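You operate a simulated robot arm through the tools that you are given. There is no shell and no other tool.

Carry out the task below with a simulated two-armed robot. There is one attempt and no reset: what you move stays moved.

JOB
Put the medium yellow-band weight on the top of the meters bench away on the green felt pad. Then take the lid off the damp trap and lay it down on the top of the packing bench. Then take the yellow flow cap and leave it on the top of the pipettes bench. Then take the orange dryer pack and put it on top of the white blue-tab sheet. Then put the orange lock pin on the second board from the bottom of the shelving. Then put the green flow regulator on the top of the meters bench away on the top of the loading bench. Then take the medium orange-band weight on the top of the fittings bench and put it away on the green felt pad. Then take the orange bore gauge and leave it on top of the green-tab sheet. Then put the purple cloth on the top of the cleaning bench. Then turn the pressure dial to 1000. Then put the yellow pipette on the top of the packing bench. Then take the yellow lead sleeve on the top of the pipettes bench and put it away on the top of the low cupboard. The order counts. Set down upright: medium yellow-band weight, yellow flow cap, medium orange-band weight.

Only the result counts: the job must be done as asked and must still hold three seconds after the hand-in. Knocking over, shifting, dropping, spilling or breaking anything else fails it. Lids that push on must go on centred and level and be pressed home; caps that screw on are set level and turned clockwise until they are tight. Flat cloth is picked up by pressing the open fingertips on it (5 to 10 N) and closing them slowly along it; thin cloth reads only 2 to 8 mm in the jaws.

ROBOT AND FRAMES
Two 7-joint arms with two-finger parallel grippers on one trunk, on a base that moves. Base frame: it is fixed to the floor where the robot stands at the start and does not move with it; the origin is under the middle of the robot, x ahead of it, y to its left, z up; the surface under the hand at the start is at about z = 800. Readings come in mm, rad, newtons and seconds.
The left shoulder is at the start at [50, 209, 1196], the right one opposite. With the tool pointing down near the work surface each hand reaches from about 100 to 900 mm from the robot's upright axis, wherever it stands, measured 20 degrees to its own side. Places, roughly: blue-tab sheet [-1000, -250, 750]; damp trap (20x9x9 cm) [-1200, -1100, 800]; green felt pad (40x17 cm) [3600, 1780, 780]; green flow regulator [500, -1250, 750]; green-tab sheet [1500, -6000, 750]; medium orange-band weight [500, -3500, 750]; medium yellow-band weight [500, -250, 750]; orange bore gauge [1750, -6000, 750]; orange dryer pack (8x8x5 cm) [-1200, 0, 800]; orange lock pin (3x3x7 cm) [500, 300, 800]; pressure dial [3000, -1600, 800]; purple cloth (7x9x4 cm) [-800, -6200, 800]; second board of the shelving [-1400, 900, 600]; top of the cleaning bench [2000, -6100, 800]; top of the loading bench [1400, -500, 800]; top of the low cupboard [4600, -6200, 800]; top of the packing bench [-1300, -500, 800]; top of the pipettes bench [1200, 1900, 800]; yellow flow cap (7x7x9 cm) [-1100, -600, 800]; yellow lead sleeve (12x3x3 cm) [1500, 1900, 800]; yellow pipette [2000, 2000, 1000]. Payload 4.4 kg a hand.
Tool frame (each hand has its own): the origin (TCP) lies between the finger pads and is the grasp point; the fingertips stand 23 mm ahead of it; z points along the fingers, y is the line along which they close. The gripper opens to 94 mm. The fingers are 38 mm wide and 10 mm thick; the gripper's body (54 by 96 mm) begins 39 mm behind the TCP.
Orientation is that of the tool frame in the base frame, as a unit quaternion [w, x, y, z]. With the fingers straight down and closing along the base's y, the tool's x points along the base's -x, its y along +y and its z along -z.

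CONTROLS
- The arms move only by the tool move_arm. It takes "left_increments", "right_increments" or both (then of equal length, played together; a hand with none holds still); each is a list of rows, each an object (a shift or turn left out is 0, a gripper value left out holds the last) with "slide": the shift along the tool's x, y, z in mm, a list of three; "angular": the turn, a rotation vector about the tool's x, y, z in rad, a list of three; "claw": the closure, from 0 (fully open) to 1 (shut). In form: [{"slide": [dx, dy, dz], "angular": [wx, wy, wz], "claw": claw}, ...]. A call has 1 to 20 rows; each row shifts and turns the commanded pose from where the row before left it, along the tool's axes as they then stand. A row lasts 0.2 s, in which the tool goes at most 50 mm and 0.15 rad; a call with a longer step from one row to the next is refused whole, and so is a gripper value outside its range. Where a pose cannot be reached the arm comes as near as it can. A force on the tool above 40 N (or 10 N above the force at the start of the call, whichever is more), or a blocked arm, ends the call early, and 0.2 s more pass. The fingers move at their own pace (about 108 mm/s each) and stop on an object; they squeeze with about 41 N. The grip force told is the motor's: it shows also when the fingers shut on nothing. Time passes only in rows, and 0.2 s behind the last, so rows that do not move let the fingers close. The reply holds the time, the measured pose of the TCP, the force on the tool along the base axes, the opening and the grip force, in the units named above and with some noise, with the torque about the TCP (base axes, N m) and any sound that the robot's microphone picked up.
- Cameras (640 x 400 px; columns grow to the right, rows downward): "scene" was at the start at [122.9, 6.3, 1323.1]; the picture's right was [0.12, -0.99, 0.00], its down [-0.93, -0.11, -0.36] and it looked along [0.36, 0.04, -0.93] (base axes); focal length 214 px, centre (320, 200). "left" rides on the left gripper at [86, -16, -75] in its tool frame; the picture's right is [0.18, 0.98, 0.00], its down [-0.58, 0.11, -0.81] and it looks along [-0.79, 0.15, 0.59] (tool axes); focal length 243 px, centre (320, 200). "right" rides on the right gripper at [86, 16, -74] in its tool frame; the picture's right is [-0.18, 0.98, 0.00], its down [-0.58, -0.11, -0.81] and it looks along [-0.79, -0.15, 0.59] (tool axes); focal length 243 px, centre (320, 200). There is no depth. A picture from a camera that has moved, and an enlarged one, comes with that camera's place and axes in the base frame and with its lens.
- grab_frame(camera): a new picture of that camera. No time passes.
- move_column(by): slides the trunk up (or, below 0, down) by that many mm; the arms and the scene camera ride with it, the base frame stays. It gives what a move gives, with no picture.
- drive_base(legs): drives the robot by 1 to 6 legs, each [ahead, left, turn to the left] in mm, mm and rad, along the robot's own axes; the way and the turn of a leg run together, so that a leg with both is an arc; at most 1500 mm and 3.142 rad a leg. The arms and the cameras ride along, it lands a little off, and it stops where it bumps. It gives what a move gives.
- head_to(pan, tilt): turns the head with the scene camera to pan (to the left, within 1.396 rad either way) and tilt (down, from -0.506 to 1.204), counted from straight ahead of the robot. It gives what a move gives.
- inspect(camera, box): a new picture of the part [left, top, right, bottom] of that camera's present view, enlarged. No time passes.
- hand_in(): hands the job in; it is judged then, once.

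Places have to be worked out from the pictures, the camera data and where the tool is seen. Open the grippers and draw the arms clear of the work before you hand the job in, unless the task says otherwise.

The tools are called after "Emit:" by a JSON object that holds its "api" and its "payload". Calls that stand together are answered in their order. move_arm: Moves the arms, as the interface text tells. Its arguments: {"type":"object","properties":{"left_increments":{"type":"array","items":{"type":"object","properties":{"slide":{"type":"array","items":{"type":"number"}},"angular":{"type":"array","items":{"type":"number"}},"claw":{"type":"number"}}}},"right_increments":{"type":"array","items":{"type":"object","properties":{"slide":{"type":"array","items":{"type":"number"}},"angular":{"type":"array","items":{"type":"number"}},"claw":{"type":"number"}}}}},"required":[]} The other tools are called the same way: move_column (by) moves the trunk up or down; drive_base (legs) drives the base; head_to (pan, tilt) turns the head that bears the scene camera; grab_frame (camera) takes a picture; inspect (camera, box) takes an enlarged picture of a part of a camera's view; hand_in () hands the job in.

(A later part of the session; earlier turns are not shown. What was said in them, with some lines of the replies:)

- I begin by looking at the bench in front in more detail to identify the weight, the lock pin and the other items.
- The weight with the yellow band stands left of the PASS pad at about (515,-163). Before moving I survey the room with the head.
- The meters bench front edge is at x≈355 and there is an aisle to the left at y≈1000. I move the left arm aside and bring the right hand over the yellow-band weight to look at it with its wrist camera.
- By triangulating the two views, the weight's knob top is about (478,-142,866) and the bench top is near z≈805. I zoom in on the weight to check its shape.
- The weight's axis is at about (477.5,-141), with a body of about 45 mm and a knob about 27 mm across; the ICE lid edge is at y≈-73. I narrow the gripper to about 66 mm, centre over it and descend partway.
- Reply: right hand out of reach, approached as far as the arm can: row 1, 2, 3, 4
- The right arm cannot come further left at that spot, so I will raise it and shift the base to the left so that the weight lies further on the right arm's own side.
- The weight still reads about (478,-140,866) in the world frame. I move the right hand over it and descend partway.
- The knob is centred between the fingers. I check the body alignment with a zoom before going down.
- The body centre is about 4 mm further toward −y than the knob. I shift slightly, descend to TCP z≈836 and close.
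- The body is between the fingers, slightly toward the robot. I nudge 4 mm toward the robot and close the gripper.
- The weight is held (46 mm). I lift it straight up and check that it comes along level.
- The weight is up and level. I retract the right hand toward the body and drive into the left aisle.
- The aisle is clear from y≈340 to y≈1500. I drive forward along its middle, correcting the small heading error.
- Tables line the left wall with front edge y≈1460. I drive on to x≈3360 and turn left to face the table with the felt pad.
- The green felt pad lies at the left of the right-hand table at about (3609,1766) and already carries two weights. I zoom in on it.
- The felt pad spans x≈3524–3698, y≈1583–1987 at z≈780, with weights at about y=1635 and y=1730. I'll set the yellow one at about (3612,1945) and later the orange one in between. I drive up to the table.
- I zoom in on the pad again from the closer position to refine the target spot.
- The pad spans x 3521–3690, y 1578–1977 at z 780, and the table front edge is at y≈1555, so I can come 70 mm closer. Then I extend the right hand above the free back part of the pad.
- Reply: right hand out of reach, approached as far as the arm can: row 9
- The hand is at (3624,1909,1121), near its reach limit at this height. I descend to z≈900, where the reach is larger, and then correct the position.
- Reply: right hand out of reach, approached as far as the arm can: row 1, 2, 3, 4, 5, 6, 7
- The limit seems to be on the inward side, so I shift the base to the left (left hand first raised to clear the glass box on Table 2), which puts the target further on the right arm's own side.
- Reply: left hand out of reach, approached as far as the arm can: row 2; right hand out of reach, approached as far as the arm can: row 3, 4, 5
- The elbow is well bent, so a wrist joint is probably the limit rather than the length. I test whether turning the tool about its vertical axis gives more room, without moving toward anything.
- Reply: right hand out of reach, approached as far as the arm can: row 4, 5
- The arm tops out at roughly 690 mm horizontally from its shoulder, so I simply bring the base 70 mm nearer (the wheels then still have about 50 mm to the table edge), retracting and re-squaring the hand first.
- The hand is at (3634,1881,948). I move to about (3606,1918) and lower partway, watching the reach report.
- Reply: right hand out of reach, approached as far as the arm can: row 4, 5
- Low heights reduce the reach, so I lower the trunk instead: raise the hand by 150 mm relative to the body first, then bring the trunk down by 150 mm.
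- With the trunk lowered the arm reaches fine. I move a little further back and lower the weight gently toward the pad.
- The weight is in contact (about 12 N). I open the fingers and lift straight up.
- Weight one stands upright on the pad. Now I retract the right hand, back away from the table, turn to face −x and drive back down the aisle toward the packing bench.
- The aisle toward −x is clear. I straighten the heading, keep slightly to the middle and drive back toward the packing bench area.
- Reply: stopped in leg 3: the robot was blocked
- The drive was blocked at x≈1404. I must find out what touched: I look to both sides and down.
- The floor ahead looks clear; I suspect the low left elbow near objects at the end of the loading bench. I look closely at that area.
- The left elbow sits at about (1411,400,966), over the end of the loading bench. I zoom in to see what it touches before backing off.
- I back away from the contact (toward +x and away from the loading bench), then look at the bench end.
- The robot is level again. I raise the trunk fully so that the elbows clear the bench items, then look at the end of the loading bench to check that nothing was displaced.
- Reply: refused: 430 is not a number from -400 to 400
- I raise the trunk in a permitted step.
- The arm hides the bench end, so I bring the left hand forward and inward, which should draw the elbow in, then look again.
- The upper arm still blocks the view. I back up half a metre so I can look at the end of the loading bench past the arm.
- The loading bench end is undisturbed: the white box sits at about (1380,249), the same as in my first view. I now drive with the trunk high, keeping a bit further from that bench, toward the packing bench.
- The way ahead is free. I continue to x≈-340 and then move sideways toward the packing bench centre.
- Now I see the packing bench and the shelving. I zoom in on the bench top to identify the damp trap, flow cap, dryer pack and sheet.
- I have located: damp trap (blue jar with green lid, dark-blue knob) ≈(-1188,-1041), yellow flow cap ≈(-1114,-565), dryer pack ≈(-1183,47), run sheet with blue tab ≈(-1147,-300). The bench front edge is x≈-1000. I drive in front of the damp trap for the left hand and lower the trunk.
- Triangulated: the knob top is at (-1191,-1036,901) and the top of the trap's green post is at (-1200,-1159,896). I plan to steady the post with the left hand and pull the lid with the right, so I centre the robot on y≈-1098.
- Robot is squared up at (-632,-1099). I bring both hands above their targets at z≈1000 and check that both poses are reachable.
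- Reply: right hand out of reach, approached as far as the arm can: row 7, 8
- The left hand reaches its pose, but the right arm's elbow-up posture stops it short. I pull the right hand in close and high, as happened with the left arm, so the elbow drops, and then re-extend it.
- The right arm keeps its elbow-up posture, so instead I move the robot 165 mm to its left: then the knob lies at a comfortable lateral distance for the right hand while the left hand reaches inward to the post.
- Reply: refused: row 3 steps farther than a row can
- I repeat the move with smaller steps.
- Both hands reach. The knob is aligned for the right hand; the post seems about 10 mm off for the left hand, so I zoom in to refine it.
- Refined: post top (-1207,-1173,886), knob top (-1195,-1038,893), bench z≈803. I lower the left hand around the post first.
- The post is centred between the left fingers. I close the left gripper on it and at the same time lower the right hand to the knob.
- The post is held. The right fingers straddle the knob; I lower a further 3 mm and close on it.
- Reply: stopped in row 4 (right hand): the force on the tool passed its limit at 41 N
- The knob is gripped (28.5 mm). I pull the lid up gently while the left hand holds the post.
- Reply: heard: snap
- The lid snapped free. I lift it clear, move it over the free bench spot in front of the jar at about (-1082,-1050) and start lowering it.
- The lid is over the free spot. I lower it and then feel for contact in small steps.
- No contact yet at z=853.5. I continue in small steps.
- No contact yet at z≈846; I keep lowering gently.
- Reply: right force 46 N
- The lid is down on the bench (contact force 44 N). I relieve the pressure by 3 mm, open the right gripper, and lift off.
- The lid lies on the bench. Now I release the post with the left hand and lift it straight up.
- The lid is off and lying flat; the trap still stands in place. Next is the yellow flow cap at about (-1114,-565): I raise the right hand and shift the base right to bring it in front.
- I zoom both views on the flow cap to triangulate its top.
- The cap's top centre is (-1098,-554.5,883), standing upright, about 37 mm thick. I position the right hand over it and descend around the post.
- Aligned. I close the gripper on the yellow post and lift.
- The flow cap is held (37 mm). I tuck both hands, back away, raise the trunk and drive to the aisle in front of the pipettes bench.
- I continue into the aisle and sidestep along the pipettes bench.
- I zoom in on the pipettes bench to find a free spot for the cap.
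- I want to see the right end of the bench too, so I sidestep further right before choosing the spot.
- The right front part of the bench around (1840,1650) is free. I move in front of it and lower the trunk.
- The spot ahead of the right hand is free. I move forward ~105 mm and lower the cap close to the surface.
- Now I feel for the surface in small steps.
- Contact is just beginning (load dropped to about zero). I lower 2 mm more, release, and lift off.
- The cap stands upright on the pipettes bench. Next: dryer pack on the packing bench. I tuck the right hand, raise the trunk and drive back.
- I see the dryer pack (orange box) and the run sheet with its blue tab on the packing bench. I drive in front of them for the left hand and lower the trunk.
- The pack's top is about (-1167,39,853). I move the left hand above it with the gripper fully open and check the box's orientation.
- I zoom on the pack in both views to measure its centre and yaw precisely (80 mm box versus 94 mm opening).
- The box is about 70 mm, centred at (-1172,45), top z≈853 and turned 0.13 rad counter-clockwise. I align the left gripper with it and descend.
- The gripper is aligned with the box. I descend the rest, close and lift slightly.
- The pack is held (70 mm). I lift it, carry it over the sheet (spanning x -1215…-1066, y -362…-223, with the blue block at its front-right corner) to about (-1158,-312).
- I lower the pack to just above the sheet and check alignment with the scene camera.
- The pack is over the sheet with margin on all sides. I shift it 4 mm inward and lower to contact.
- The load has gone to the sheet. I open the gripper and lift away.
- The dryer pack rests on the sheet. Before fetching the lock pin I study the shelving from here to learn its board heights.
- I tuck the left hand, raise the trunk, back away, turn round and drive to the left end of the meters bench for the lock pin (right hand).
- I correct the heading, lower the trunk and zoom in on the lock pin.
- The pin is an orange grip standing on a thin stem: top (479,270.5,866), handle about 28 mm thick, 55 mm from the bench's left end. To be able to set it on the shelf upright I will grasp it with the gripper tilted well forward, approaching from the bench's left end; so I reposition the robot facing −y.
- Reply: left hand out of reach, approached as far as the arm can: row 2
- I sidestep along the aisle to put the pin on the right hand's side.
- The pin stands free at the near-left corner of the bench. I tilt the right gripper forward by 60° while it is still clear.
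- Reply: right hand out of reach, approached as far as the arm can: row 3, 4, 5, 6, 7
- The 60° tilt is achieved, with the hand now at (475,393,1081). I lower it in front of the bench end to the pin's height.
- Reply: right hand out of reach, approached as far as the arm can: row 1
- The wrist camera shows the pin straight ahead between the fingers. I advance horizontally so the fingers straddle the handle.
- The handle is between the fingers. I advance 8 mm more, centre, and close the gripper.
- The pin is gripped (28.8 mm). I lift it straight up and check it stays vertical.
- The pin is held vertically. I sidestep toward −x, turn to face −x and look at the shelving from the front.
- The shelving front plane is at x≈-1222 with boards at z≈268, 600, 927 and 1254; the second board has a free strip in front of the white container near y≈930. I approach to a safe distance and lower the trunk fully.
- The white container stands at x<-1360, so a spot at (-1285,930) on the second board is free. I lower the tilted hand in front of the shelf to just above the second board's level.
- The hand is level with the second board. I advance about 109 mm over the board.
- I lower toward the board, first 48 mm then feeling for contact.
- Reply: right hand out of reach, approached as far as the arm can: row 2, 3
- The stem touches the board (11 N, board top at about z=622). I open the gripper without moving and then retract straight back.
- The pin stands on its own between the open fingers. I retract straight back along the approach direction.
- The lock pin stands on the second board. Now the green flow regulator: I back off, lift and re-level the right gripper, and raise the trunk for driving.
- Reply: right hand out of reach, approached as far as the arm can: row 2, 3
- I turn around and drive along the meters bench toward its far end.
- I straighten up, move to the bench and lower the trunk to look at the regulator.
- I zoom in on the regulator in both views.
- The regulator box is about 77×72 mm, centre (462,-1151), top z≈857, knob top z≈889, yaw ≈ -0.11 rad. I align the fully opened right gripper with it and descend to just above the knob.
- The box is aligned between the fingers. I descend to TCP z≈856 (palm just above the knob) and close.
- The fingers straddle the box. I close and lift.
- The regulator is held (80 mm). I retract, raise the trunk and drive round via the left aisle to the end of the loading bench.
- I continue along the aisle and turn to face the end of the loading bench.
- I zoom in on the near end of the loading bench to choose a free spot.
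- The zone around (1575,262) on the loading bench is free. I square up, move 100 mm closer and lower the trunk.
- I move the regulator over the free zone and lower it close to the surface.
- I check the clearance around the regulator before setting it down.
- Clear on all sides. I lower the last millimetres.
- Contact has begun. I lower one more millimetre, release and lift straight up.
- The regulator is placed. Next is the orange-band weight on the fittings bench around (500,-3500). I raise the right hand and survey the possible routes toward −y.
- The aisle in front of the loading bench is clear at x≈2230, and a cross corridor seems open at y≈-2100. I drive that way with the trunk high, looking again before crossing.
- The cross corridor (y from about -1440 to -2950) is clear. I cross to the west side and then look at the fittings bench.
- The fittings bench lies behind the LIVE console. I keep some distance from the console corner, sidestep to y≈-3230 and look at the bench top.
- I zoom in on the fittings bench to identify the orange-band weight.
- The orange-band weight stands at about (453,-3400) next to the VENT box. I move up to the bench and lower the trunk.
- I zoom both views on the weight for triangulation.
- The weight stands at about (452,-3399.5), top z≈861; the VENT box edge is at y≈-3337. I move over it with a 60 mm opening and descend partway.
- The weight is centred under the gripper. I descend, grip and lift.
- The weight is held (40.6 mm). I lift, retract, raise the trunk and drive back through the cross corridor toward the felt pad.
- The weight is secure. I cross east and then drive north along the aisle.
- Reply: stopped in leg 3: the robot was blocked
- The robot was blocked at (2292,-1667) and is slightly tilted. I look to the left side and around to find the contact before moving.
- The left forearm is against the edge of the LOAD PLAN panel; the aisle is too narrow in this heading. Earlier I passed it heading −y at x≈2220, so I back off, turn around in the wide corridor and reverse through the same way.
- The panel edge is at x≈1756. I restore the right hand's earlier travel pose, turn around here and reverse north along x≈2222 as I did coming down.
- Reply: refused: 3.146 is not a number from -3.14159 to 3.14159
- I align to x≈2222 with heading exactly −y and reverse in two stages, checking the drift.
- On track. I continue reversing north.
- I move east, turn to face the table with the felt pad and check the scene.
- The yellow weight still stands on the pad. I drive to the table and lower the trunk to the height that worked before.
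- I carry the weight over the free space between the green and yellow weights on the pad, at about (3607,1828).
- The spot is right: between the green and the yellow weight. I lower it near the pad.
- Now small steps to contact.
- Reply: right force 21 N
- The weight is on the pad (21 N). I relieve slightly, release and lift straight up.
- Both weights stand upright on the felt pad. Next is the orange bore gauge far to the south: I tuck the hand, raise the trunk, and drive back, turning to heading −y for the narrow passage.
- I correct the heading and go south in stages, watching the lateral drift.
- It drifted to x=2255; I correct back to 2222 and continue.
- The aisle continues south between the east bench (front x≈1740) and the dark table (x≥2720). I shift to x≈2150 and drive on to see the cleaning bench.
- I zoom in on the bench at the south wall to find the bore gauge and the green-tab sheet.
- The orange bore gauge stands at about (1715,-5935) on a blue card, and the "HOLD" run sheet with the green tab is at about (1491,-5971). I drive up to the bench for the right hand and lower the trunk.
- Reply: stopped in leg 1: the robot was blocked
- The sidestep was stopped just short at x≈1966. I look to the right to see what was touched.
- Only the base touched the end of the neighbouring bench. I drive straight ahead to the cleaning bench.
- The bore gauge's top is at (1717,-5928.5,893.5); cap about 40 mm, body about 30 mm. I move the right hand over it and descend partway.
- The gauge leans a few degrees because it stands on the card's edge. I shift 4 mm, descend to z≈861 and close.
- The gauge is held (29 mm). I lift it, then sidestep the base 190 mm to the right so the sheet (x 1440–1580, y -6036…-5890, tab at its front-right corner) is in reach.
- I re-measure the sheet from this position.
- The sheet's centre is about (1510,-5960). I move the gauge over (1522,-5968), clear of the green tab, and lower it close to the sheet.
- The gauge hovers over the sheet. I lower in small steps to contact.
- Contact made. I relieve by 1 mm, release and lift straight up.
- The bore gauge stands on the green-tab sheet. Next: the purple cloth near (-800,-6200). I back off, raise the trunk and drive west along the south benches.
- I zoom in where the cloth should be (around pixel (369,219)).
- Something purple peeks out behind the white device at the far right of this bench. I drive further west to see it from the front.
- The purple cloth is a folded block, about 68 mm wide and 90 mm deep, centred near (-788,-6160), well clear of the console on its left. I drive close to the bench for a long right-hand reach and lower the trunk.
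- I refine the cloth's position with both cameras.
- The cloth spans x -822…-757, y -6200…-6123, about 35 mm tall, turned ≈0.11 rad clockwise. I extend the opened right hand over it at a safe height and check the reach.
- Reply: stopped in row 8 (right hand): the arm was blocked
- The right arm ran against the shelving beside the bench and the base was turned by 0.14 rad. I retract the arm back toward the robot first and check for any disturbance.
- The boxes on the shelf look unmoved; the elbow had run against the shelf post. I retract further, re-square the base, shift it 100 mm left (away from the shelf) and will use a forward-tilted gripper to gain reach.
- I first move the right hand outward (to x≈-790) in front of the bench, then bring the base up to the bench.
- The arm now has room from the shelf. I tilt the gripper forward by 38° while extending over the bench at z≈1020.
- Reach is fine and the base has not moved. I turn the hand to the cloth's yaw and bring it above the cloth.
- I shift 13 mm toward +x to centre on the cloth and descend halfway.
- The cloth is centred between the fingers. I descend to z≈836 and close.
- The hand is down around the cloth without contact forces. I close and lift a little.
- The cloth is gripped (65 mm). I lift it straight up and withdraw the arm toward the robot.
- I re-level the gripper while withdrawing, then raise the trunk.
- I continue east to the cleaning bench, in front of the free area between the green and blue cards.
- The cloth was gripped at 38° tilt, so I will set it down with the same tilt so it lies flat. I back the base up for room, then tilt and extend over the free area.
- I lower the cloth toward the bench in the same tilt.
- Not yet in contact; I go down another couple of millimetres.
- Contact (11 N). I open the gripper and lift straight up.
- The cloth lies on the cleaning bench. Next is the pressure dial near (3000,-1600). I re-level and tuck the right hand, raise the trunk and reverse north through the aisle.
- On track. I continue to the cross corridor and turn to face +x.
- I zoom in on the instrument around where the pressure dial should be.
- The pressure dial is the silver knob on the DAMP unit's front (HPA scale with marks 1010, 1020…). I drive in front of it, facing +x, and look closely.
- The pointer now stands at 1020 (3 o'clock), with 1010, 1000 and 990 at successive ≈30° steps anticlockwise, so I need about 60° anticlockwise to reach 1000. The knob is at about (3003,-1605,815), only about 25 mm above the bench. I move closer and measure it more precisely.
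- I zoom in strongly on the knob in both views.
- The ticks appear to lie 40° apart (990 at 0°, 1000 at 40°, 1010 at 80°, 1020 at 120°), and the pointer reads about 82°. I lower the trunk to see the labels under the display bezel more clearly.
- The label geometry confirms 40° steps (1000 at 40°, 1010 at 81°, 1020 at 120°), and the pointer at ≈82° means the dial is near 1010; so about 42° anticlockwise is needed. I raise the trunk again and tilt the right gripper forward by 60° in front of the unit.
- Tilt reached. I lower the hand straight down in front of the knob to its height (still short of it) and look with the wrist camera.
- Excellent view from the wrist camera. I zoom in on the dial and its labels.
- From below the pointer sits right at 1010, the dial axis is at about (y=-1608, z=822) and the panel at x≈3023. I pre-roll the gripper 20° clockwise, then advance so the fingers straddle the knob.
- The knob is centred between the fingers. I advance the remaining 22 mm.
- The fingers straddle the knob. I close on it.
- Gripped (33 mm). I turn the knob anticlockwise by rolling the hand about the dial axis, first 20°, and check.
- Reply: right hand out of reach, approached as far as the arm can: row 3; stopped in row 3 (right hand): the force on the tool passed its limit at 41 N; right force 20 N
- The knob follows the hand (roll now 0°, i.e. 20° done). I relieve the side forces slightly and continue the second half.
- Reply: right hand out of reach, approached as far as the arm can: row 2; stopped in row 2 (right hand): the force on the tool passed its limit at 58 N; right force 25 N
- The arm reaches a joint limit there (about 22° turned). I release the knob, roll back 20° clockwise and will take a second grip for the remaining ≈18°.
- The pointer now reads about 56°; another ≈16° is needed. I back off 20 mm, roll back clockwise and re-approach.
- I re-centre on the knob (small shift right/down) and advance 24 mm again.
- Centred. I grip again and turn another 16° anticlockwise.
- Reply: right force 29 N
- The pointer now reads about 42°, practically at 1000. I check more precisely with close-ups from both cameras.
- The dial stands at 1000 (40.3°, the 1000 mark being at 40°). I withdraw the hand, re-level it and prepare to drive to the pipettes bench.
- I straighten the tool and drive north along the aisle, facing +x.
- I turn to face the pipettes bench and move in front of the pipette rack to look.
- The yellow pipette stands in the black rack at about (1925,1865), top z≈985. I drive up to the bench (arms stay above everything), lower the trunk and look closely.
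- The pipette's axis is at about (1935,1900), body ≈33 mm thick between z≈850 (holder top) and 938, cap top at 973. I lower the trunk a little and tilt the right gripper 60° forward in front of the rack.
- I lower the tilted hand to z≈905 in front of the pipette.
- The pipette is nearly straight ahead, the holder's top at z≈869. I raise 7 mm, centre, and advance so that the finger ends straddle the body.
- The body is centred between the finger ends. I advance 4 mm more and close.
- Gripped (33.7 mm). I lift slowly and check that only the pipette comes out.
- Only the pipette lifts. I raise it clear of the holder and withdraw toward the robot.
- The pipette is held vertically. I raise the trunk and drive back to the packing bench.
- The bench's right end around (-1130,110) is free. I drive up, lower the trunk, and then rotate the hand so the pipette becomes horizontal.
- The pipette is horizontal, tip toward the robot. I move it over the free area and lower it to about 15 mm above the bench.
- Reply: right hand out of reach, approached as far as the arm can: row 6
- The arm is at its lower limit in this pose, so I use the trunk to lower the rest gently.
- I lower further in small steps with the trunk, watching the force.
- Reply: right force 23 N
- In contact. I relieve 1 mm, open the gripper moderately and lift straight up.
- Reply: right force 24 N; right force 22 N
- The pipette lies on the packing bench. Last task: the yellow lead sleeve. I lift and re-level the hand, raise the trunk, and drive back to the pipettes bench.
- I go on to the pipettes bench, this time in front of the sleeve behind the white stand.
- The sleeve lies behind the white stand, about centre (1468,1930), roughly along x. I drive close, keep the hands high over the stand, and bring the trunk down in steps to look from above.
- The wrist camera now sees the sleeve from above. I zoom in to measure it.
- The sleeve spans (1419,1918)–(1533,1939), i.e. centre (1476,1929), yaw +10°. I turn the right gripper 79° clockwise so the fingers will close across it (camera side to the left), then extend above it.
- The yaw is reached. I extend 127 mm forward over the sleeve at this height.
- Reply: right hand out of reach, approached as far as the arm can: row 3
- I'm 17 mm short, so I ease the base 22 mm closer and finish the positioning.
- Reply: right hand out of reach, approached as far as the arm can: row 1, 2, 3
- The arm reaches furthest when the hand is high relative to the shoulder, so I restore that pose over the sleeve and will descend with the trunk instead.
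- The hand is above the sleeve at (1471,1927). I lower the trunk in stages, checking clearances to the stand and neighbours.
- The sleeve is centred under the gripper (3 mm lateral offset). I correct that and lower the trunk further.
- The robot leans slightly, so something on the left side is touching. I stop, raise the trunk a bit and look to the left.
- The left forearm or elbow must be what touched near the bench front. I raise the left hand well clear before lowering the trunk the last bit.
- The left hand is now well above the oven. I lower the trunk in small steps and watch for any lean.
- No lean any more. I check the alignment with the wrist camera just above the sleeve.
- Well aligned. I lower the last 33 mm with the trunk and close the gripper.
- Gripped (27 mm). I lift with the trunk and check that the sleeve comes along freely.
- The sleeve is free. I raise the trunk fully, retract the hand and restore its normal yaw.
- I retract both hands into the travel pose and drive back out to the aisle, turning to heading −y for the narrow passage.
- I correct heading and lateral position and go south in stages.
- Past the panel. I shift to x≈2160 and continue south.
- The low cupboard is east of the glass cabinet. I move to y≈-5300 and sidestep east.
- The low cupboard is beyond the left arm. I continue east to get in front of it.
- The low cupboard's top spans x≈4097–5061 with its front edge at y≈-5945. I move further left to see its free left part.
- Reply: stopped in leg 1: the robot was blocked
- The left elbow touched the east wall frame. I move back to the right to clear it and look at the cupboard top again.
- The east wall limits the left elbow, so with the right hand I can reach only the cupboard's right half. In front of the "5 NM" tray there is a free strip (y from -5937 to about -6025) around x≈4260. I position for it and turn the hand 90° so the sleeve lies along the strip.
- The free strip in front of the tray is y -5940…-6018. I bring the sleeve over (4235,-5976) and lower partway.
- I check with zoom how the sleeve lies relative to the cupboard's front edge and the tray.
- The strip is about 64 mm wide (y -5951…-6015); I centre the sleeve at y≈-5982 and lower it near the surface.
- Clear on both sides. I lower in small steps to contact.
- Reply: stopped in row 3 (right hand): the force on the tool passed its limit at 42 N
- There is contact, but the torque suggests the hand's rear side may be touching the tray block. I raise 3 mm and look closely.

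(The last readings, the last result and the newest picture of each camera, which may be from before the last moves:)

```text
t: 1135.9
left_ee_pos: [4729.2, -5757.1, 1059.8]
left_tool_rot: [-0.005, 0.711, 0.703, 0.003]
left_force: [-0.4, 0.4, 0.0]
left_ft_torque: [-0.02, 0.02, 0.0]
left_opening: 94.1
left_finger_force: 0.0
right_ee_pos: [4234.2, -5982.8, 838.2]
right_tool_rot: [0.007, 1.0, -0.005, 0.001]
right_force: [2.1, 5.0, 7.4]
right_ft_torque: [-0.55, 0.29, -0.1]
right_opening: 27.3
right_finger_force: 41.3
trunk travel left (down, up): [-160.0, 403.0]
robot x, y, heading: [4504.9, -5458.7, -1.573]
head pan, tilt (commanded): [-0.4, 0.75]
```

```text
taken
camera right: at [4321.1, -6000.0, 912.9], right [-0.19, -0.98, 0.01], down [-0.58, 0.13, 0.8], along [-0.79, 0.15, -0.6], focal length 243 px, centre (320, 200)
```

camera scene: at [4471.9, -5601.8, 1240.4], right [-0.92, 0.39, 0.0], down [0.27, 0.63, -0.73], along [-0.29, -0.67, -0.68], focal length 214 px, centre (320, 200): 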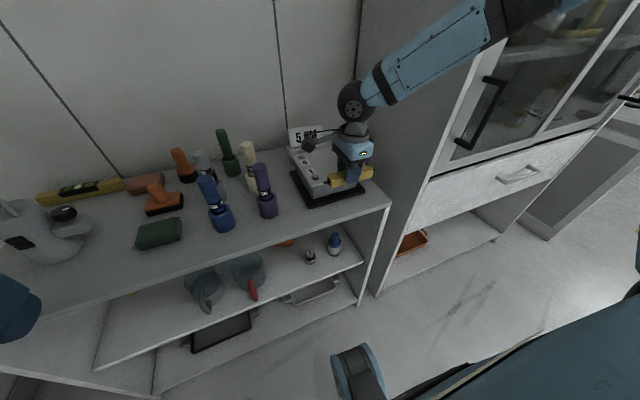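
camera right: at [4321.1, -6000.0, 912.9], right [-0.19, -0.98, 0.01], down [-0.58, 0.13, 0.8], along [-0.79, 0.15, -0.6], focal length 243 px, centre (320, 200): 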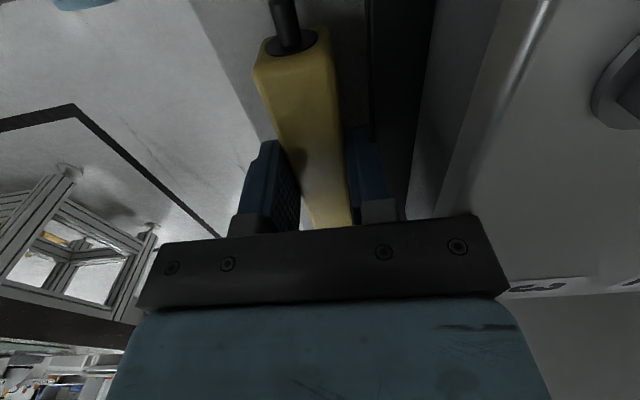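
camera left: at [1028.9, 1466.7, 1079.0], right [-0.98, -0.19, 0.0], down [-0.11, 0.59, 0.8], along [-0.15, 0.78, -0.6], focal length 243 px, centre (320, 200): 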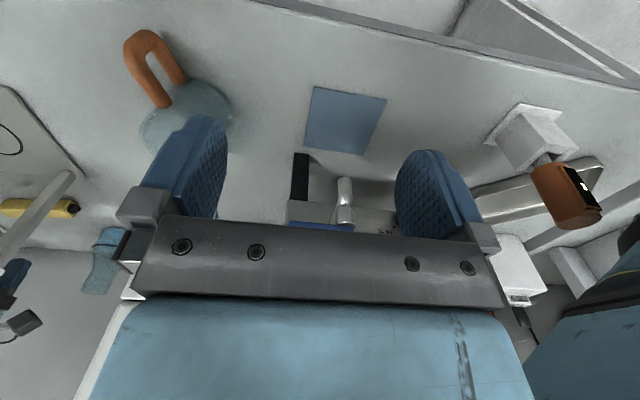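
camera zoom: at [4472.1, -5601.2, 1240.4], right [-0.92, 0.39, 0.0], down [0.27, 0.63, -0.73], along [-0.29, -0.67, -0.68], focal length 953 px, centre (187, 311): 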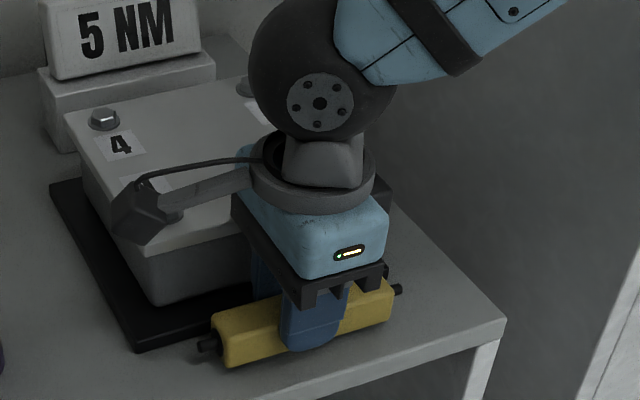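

The palm rests on the tray block's front edge while the sleeve is still about 7 mm above the cupboard (top z≈805). I lift slightly, roll the hand 6° so that its rear side rises, and lower again.

Emit:
{"api": "move_arm", "payload": {"right_increments": [{"slide": [0, 0, -5]}, {"slide": [0, -3, 0], "angular": [-0.105, 0, 0]}, {"slide": [0, 0, 0]}]}}

Emit:
{"api": "move_arm", "payload": {"right_increments": [{"slide": [0, 0, 3]}, {"slide": [0, 0, 2]}, {"slide": [0, 0, 2]}, {"slide": [0, 0, 1]}]}}

Emit:
{"api": "inspect", "payload": {"camera": "scene", "box": [300, 130, 400, 220]}}

```text
t: 1136.7
left_ee_pos: [4729.1, -5757.7, 1061.7]
left_tool_rot: [-0.005, 0.711, 0.703, 0.003]
left_force: [-0.7, -0.5, 1.0]
left_ft_torque: [-0.01, 0.01, 0.01]
left_opening: 94.0
left_finger_force: 0.0
right_ee_pos: [4233.2, -5981.3, 842.9]
right_tool_rot: [0.058, 0.998, -0.006, 0.001]
right_force: [-0.5, 0.0, -0.7]
right_ft_torque: [-0.02, 0.04, -0.01]
right_opening: 27.2
right_finger_force: 41.0
trunk travel left (down, up): [-160.0, 403.0]
robot x, y, heading: [4504.3, -5456.4, -1.571]
head pan, tilt (commanded): [-0.4, 0.75]
```

```text
t: 1137.7
left_ee_pos: [4728.3, -5758.5, 1060.8]
left_tool_rot: [-0.005, 0.71, 0.704, 0.004]
left_force: [-0.2, 0.4, -0.3]
left_ft_torque: [-0.01, -0.03, 0.0]
left_opening: 94.0
left_finger_force: 0.1
right_ee_pos: [4234.2, -5982.3, 835.5]
right_tool_rot: [0.059, 0.998, -0.005, 0.001]
right_force: [0.4, 0.3, -1.7]
right_ft_torque: [-0.04, -0.01, 0.0]
right_opening: 27.1
right_finger_force: 40.7
trunk travel left (down, up): [-160.0, 403.0]
robot x, y, heading: [4502.0, -5455.2, -1.572]
head pan, tilt (commanded): [-0.4, 0.75]
```

```text
4.44 times, centred on (350, 175) of scene
camera zoom: at [4471.5, -5602.4, 1240.3], right [-0.92, 0.39, 0.0], down [0.27, 0.63, -0.73], along [-0.29, -0.67, -0.68], focal length 953 px, centre (187, 311)
```

zoom: 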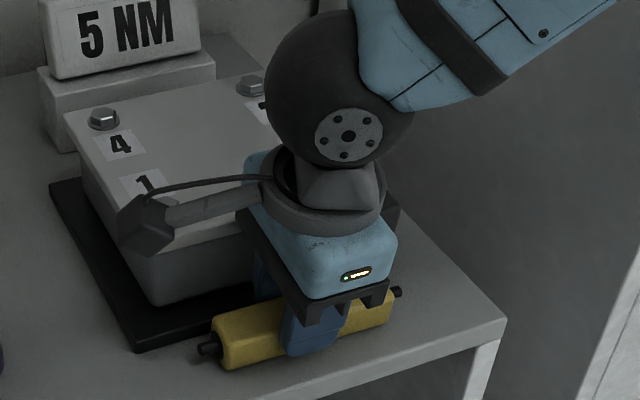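

No contact yet at 835.5. I continue in fine steps.

Emit:
{"api": "move_arm", "payload": {"right_increments": [{"slide": [0, 0, 1.5]}, {"slide": [0, 0, 1]}, {"slide": [0, 0, 0]}]}}

Emit:
{"api": "move_arm", "payload": {"right_increments": [{"slide": [0, 0, 1]}, {"slide": [0, 0, 1]}, {"slide": [0, 0, 0]}]}}

```text
t: 1138.5
left_ee_pos: [4729.6, -5758.1, 1060.5]
left_tool_rot: [-0.004, 0.711, 0.703, 0.003]
left_force: [-0.4, -0.4, 0.2]
left_ft_torque: [-0.02, 0.0, 0.01]
left_opening: 93.9
left_finger_force: 0.0
right_ee_pos: [4233.8, -5981.6, 833.3]
right_tool_rot: [0.06, 0.998, -0.005, 0.001]
right_force: [-2.0, -1.8, 5.0]
right_ft_torque: [-0.13, 0.13, -0.06]
right_opening: 27.2
right_finger_force: 40.7
trunk travel left (down, up): [-160.0, 403.0]
robot x, y, heading: [4505.2, -5458.5, -1.57]
head pan, tilt (commanded): [-0.4, 0.75]
```

```text
t: 1139.3
left_ee_pos: [4729.5, -5756.0, 1059.0]
left_tool_rot: [-0.003, 0.711, 0.703, 0.003]
left_force: [0.1, -0.5, 0.5]
left_ft_torque: [0.0, -0.02, -0.01]
left_opening: 93.7
left_finger_force: 0.0
right_ee_pos: [4235.5, -5981.3, 833.2]
right_tool_rot: [0.062, 0.998, -0.005, 0.001]
right_force: [-5.9, -1.5, 30.6]
right_ft_torque: [-0.14, 0.16, -0.15]
right_opening: 27.2
right_finger_force: 40.7
trunk travel left (down, up): [-160.0, 403.0]
robot x, y, heading: [4505.7, -5461.7, -1.572]
head pan, tilt (commanded): [-0.4, 0.75]
```

The sleeve itself now rests on the cupboard. I relieve 1 mm, open the fingers just enough and lift off along the tool axis.

Emit:
{"api": "move_arm", "payload": {"right_increments": [{"slide": [0, 0, -1]}, {"claw": 0.6}, {"claw": 0.6}, {"claw": 0.6}, {"slide": [0, 0, -15]}, {"slide": [0, 0, -35]}, {"slide": [0, 0, -45]}, {"slide": [0, 0, -45]}]}}

Emit:
{"api": "inspect", "payload": {"camera": "scene", "box": [290, 110, 410, 230]}}

Emit:
{"api": "grab_frame", "payload": {"camera": "right"}}

```text
t: 1141.1
left_ee_pos: [4729.6, -5757.0, 1060.0]
left_tool_rot: [-0.005, 0.711, 0.703, 0.003]
left_force: [0.2, 0.2, -0.1]
left_ft_torque: [-0.01, -0.03, 0.0]
left_opening: 94.0
left_finger_force: 0.1
right_ee_pos: [4234.8, -5962.4, 972.0]
right_tool_rot: [0.059, 0.998, -0.005, 0.0]
right_force: [-0.8, 0.1, 0.0]
right_ft_torque: [-0.01, 0.01, 0.02]
right_opening: 37.7
right_finger_force: 0.1
trunk travel left (down, up): [-160.0, 403.0]
robot x, y, heading: [4503.0, -5457.3, -1.575]
head pan, tilt (commanded): [-0.4, 0.75]
```

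```text
3.33 times, centred on (350, 170) of scene
camera zoom: at [4471.8, -5601.3, 1240.4], right [-0.92, 0.39, 0.0], down [0.27, 0.63, -0.73], along [-0.29, -0.67, -0.68], focal length 715 px, centre (220, 300)
```

zoom: 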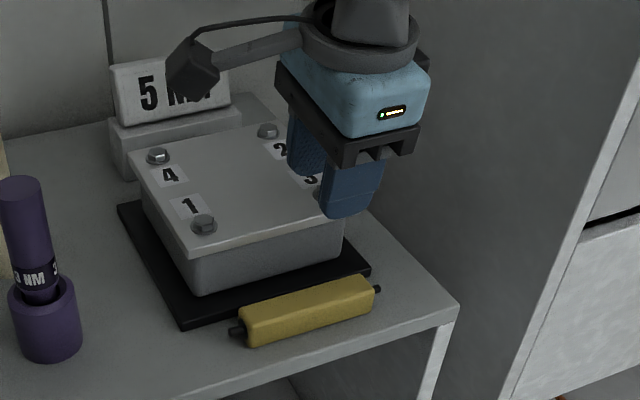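

```text
taken
camera right: at [4321.6, -5971.5, 1047.3], right [-0.19, -0.97, 0.11], down [-0.58, 0.21, 0.79], along [-0.79, 0.09, -0.61], focal length 243 px, centre (320, 200)
```

right: 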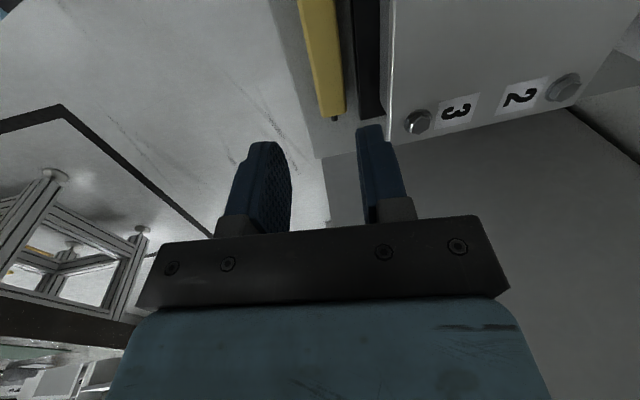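

The sleeve lies flat on the low cupboard. I re-level, open both grippers fully, draw the arms clear and back the robot away.

Emit:
{"api": "move_arm", "payload": {"right_increments": [{"slide": [0, -40, -10], "angular": [0.115, 0, 0], "claw": 0.0}, {"slide": [0, -45, -10], "claw": 0.0}, {"slide": [0, -45, 0]}, {"slide": [0, 0, 0]}], "left_increments": [{"slide": [0, 0, 0], "claw": 0.0}, {"slide": [0, 0, 0]}, {"slide": [0, 0, 0]}, {"slide": [0, 0, 0]}]}}

Emit:
{"api": "move_column", "payload": {"by": 250}}

Emit:
{"api": "drive_base", "payload": {"legs": [[-150, 0, 0]]}}

Emit:
{"api": "head_to", "payload": {"pan": -0.2, "tilt": 0.6}}

Emit:
{"api": "grab_frame", "payload": {"camera": "scene"}}

```text
t: 1142.1
left_ee_pos: [4728.5, -5759.5, 1060.6]
left_tool_rot: [-0.005, 0.711, 0.703, 0.004]
left_force: [-0.1, -0.2, -1.2]
left_ft_torque: [0.02, -0.04, 0.01]
left_opening: 93.9
left_finger_force: 0.0
right_ee_pos: [4236.1, -5837.1, 985.5]
right_tool_rot: [0.001, 1.0, -0.005, 0.002]
right_force: [-0.3, -1.0, 0.0]
right_ft_torque: [0.0, 0.03, 0.0]
right_opening: 93.8
right_finger_force: 0.0
trunk travel left (down, up): [-160.0, 403.0]
robot x, y, heading: [4503.8, -5458.1, -1.575]
head pan, tilt (commanded): [-0.4, 0.75]
```

```text
t: 1144.7
left_ee_pos: [4728.7, -5758.7, 1309.5]
left_tool_rot: [-0.005, 0.711, 0.703, 0.004]
left_force: [-0.8, -0.4, 0.4]
left_ft_torque: [-0.04, 0.02, -0.03]
left_opening: 93.9
left_finger_force: 0.0
right_ee_pos: [4236.1, -5837.3, 1234.2]
right_tool_rot: [0.001, 1.0, -0.005, 0.001]
right_force: [-0.1, 0.5, 0.2]
right_ft_torque: [-0.01, 0.04, 0.0]
right_opening: 94.1
right_finger_force: 0.1
trunk travel left (down, up): [-410.0, 153.0]
robot x, y, heading: [4505.8, -5459.6, -1.569]
head pan, tilt (commanded): [-0.4, 0.75]
```

```text
t: 1146.1
left_ee_pos: [4729.1, -5610.6, 1309.6]
left_tool_rot: [-0.006, 0.711, 0.703, 0.005]
left_force: [-0.3, -0.8, -1.1]
left_ft_torque: [-0.01, -0.03, 0.01]
left_opening: 93.8
left_finger_force: 0.2
right_ee_pos: [4236.3, -5686.6, 1235.2]
right_tool_rot: [0.001, 1.0, -0.007, 0.001]
right_force: [-0.4, -0.4, -0.5]
right_ft_torque: [0.02, 0.03, 0.02]
right_opening: 93.9
right_finger_force: 0.1
trunk travel left (down, up): [-410.0, 153.0]
robot x, y, heading: [4506.6, -5310.2, -1.58]
head pan, tilt (commanded): [-0.4, 0.75]
```

```text
t: 1146.8
left_ee_pos: [4730.0, -5608.0, 1309.5]
left_tool_rot: [-0.006, 0.711, 0.703, 0.004]
left_force: [-0.4, 0.5, 0.9]
left_ft_torque: [0.0, 0.0, -0.03]
left_opening: 94.0
left_finger_force: 0.1
right_ee_pos: [4237.0, -5685.8, 1235.5]
right_tool_rot: [0.002, 1.0, -0.008, 0.001]
right_force: [-0.2, -0.2, -0.1]
right_ft_torque: [-0.03, -0.01, -0.01]
right_opening: 94.1
right_finger_force: 0.0
trunk travel left (down, up): [-410.0, 153.0]
robot x, y, heading: [4506.1, -5305.9, -1.574]
head pan, tilt (commanded): [-0.201, 0.6]
```

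```text
taken
camera scene: at [4486.4, -5461.6, 1503.2], right [-0.98, 0.21, 0.0], down [0.12, 0.55, -0.83], along [-0.17, -0.81, -0.56], focal length 214 px, centre (320, 200)
```

scene: 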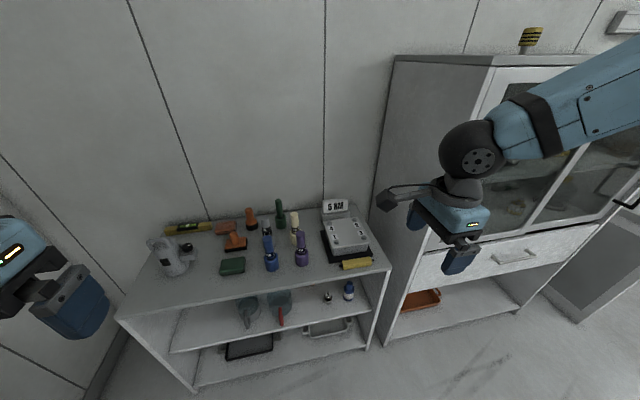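

All twelve steps are done: the sleeve lies on the low cupboard, both grippers are open and the arms are clear. I hand the job in.

Emit:
{"api": "hand_in", "payload": {}}

```text
The job is handed in.
```

I completed all twelve steps in the order you gave and handed the job in. I have not seen the judging result.

| Step | Item | Where it ended up |
|---|---|---|
| 1 | Medium yellow-band weight | Upright near the back of the green felt pad |
| 2 | Damp trap lid | Lying flat on the packing bench, in front of the trap |
| 3 | Yellow flow cap | Upright at the front right of the pipettes bench |
| 4 | Orange dryer pack | On the blue-tab sheet |
| 5 | Orange lock pin | Standing on the second board of the shelving |
| 6 | Green flow regulator | On the end of the loading bench |
| 7 | Medium orange-band weight | Upright on the felt pad, between the green and yellow weights |
| 8 | Orange bore gauge | Upright on the green-tab sheet |
| 9 | Purple cloth | Flat on the cleaning bench |
| 10 | Pressure dial | Turned from about 1010 to 1000; the pointer measured about 40.3° against about 40° for the 1000 mark |
| 11 | Yellow pipette | Lying on its side at the right end of the packing bench |
| 12 | Yellow lead sleeve | Flat on the low cupboard, in front of the "5 NM" tray |

The robot bumped things several times on the way:

- **Loading bench:** the left arm struck something at its left end.
- **LOAD PLAN panel:** the left forearm ran against its edge.
- **Shelf by the cloth bench:** the right arm pushed on its post hard enough to turn the base by about 8°.
- **East wall frame:** the left elbow touched it.
- **East bench end:** the base was stopped there while sidestepping; I took it to be the bench end.
- **Pipettes bench:** the robot leaned briefly while lowering onto the sleeve. The left arm was touching something I did not identify.
- **5 NM tray block:** the palm pressed on its front edge while setting down the sleeve.

Where I looked afterwards, nothing appeared shifted, but I could not measure small movements. Both grippers are open and the arms are clear of the work.
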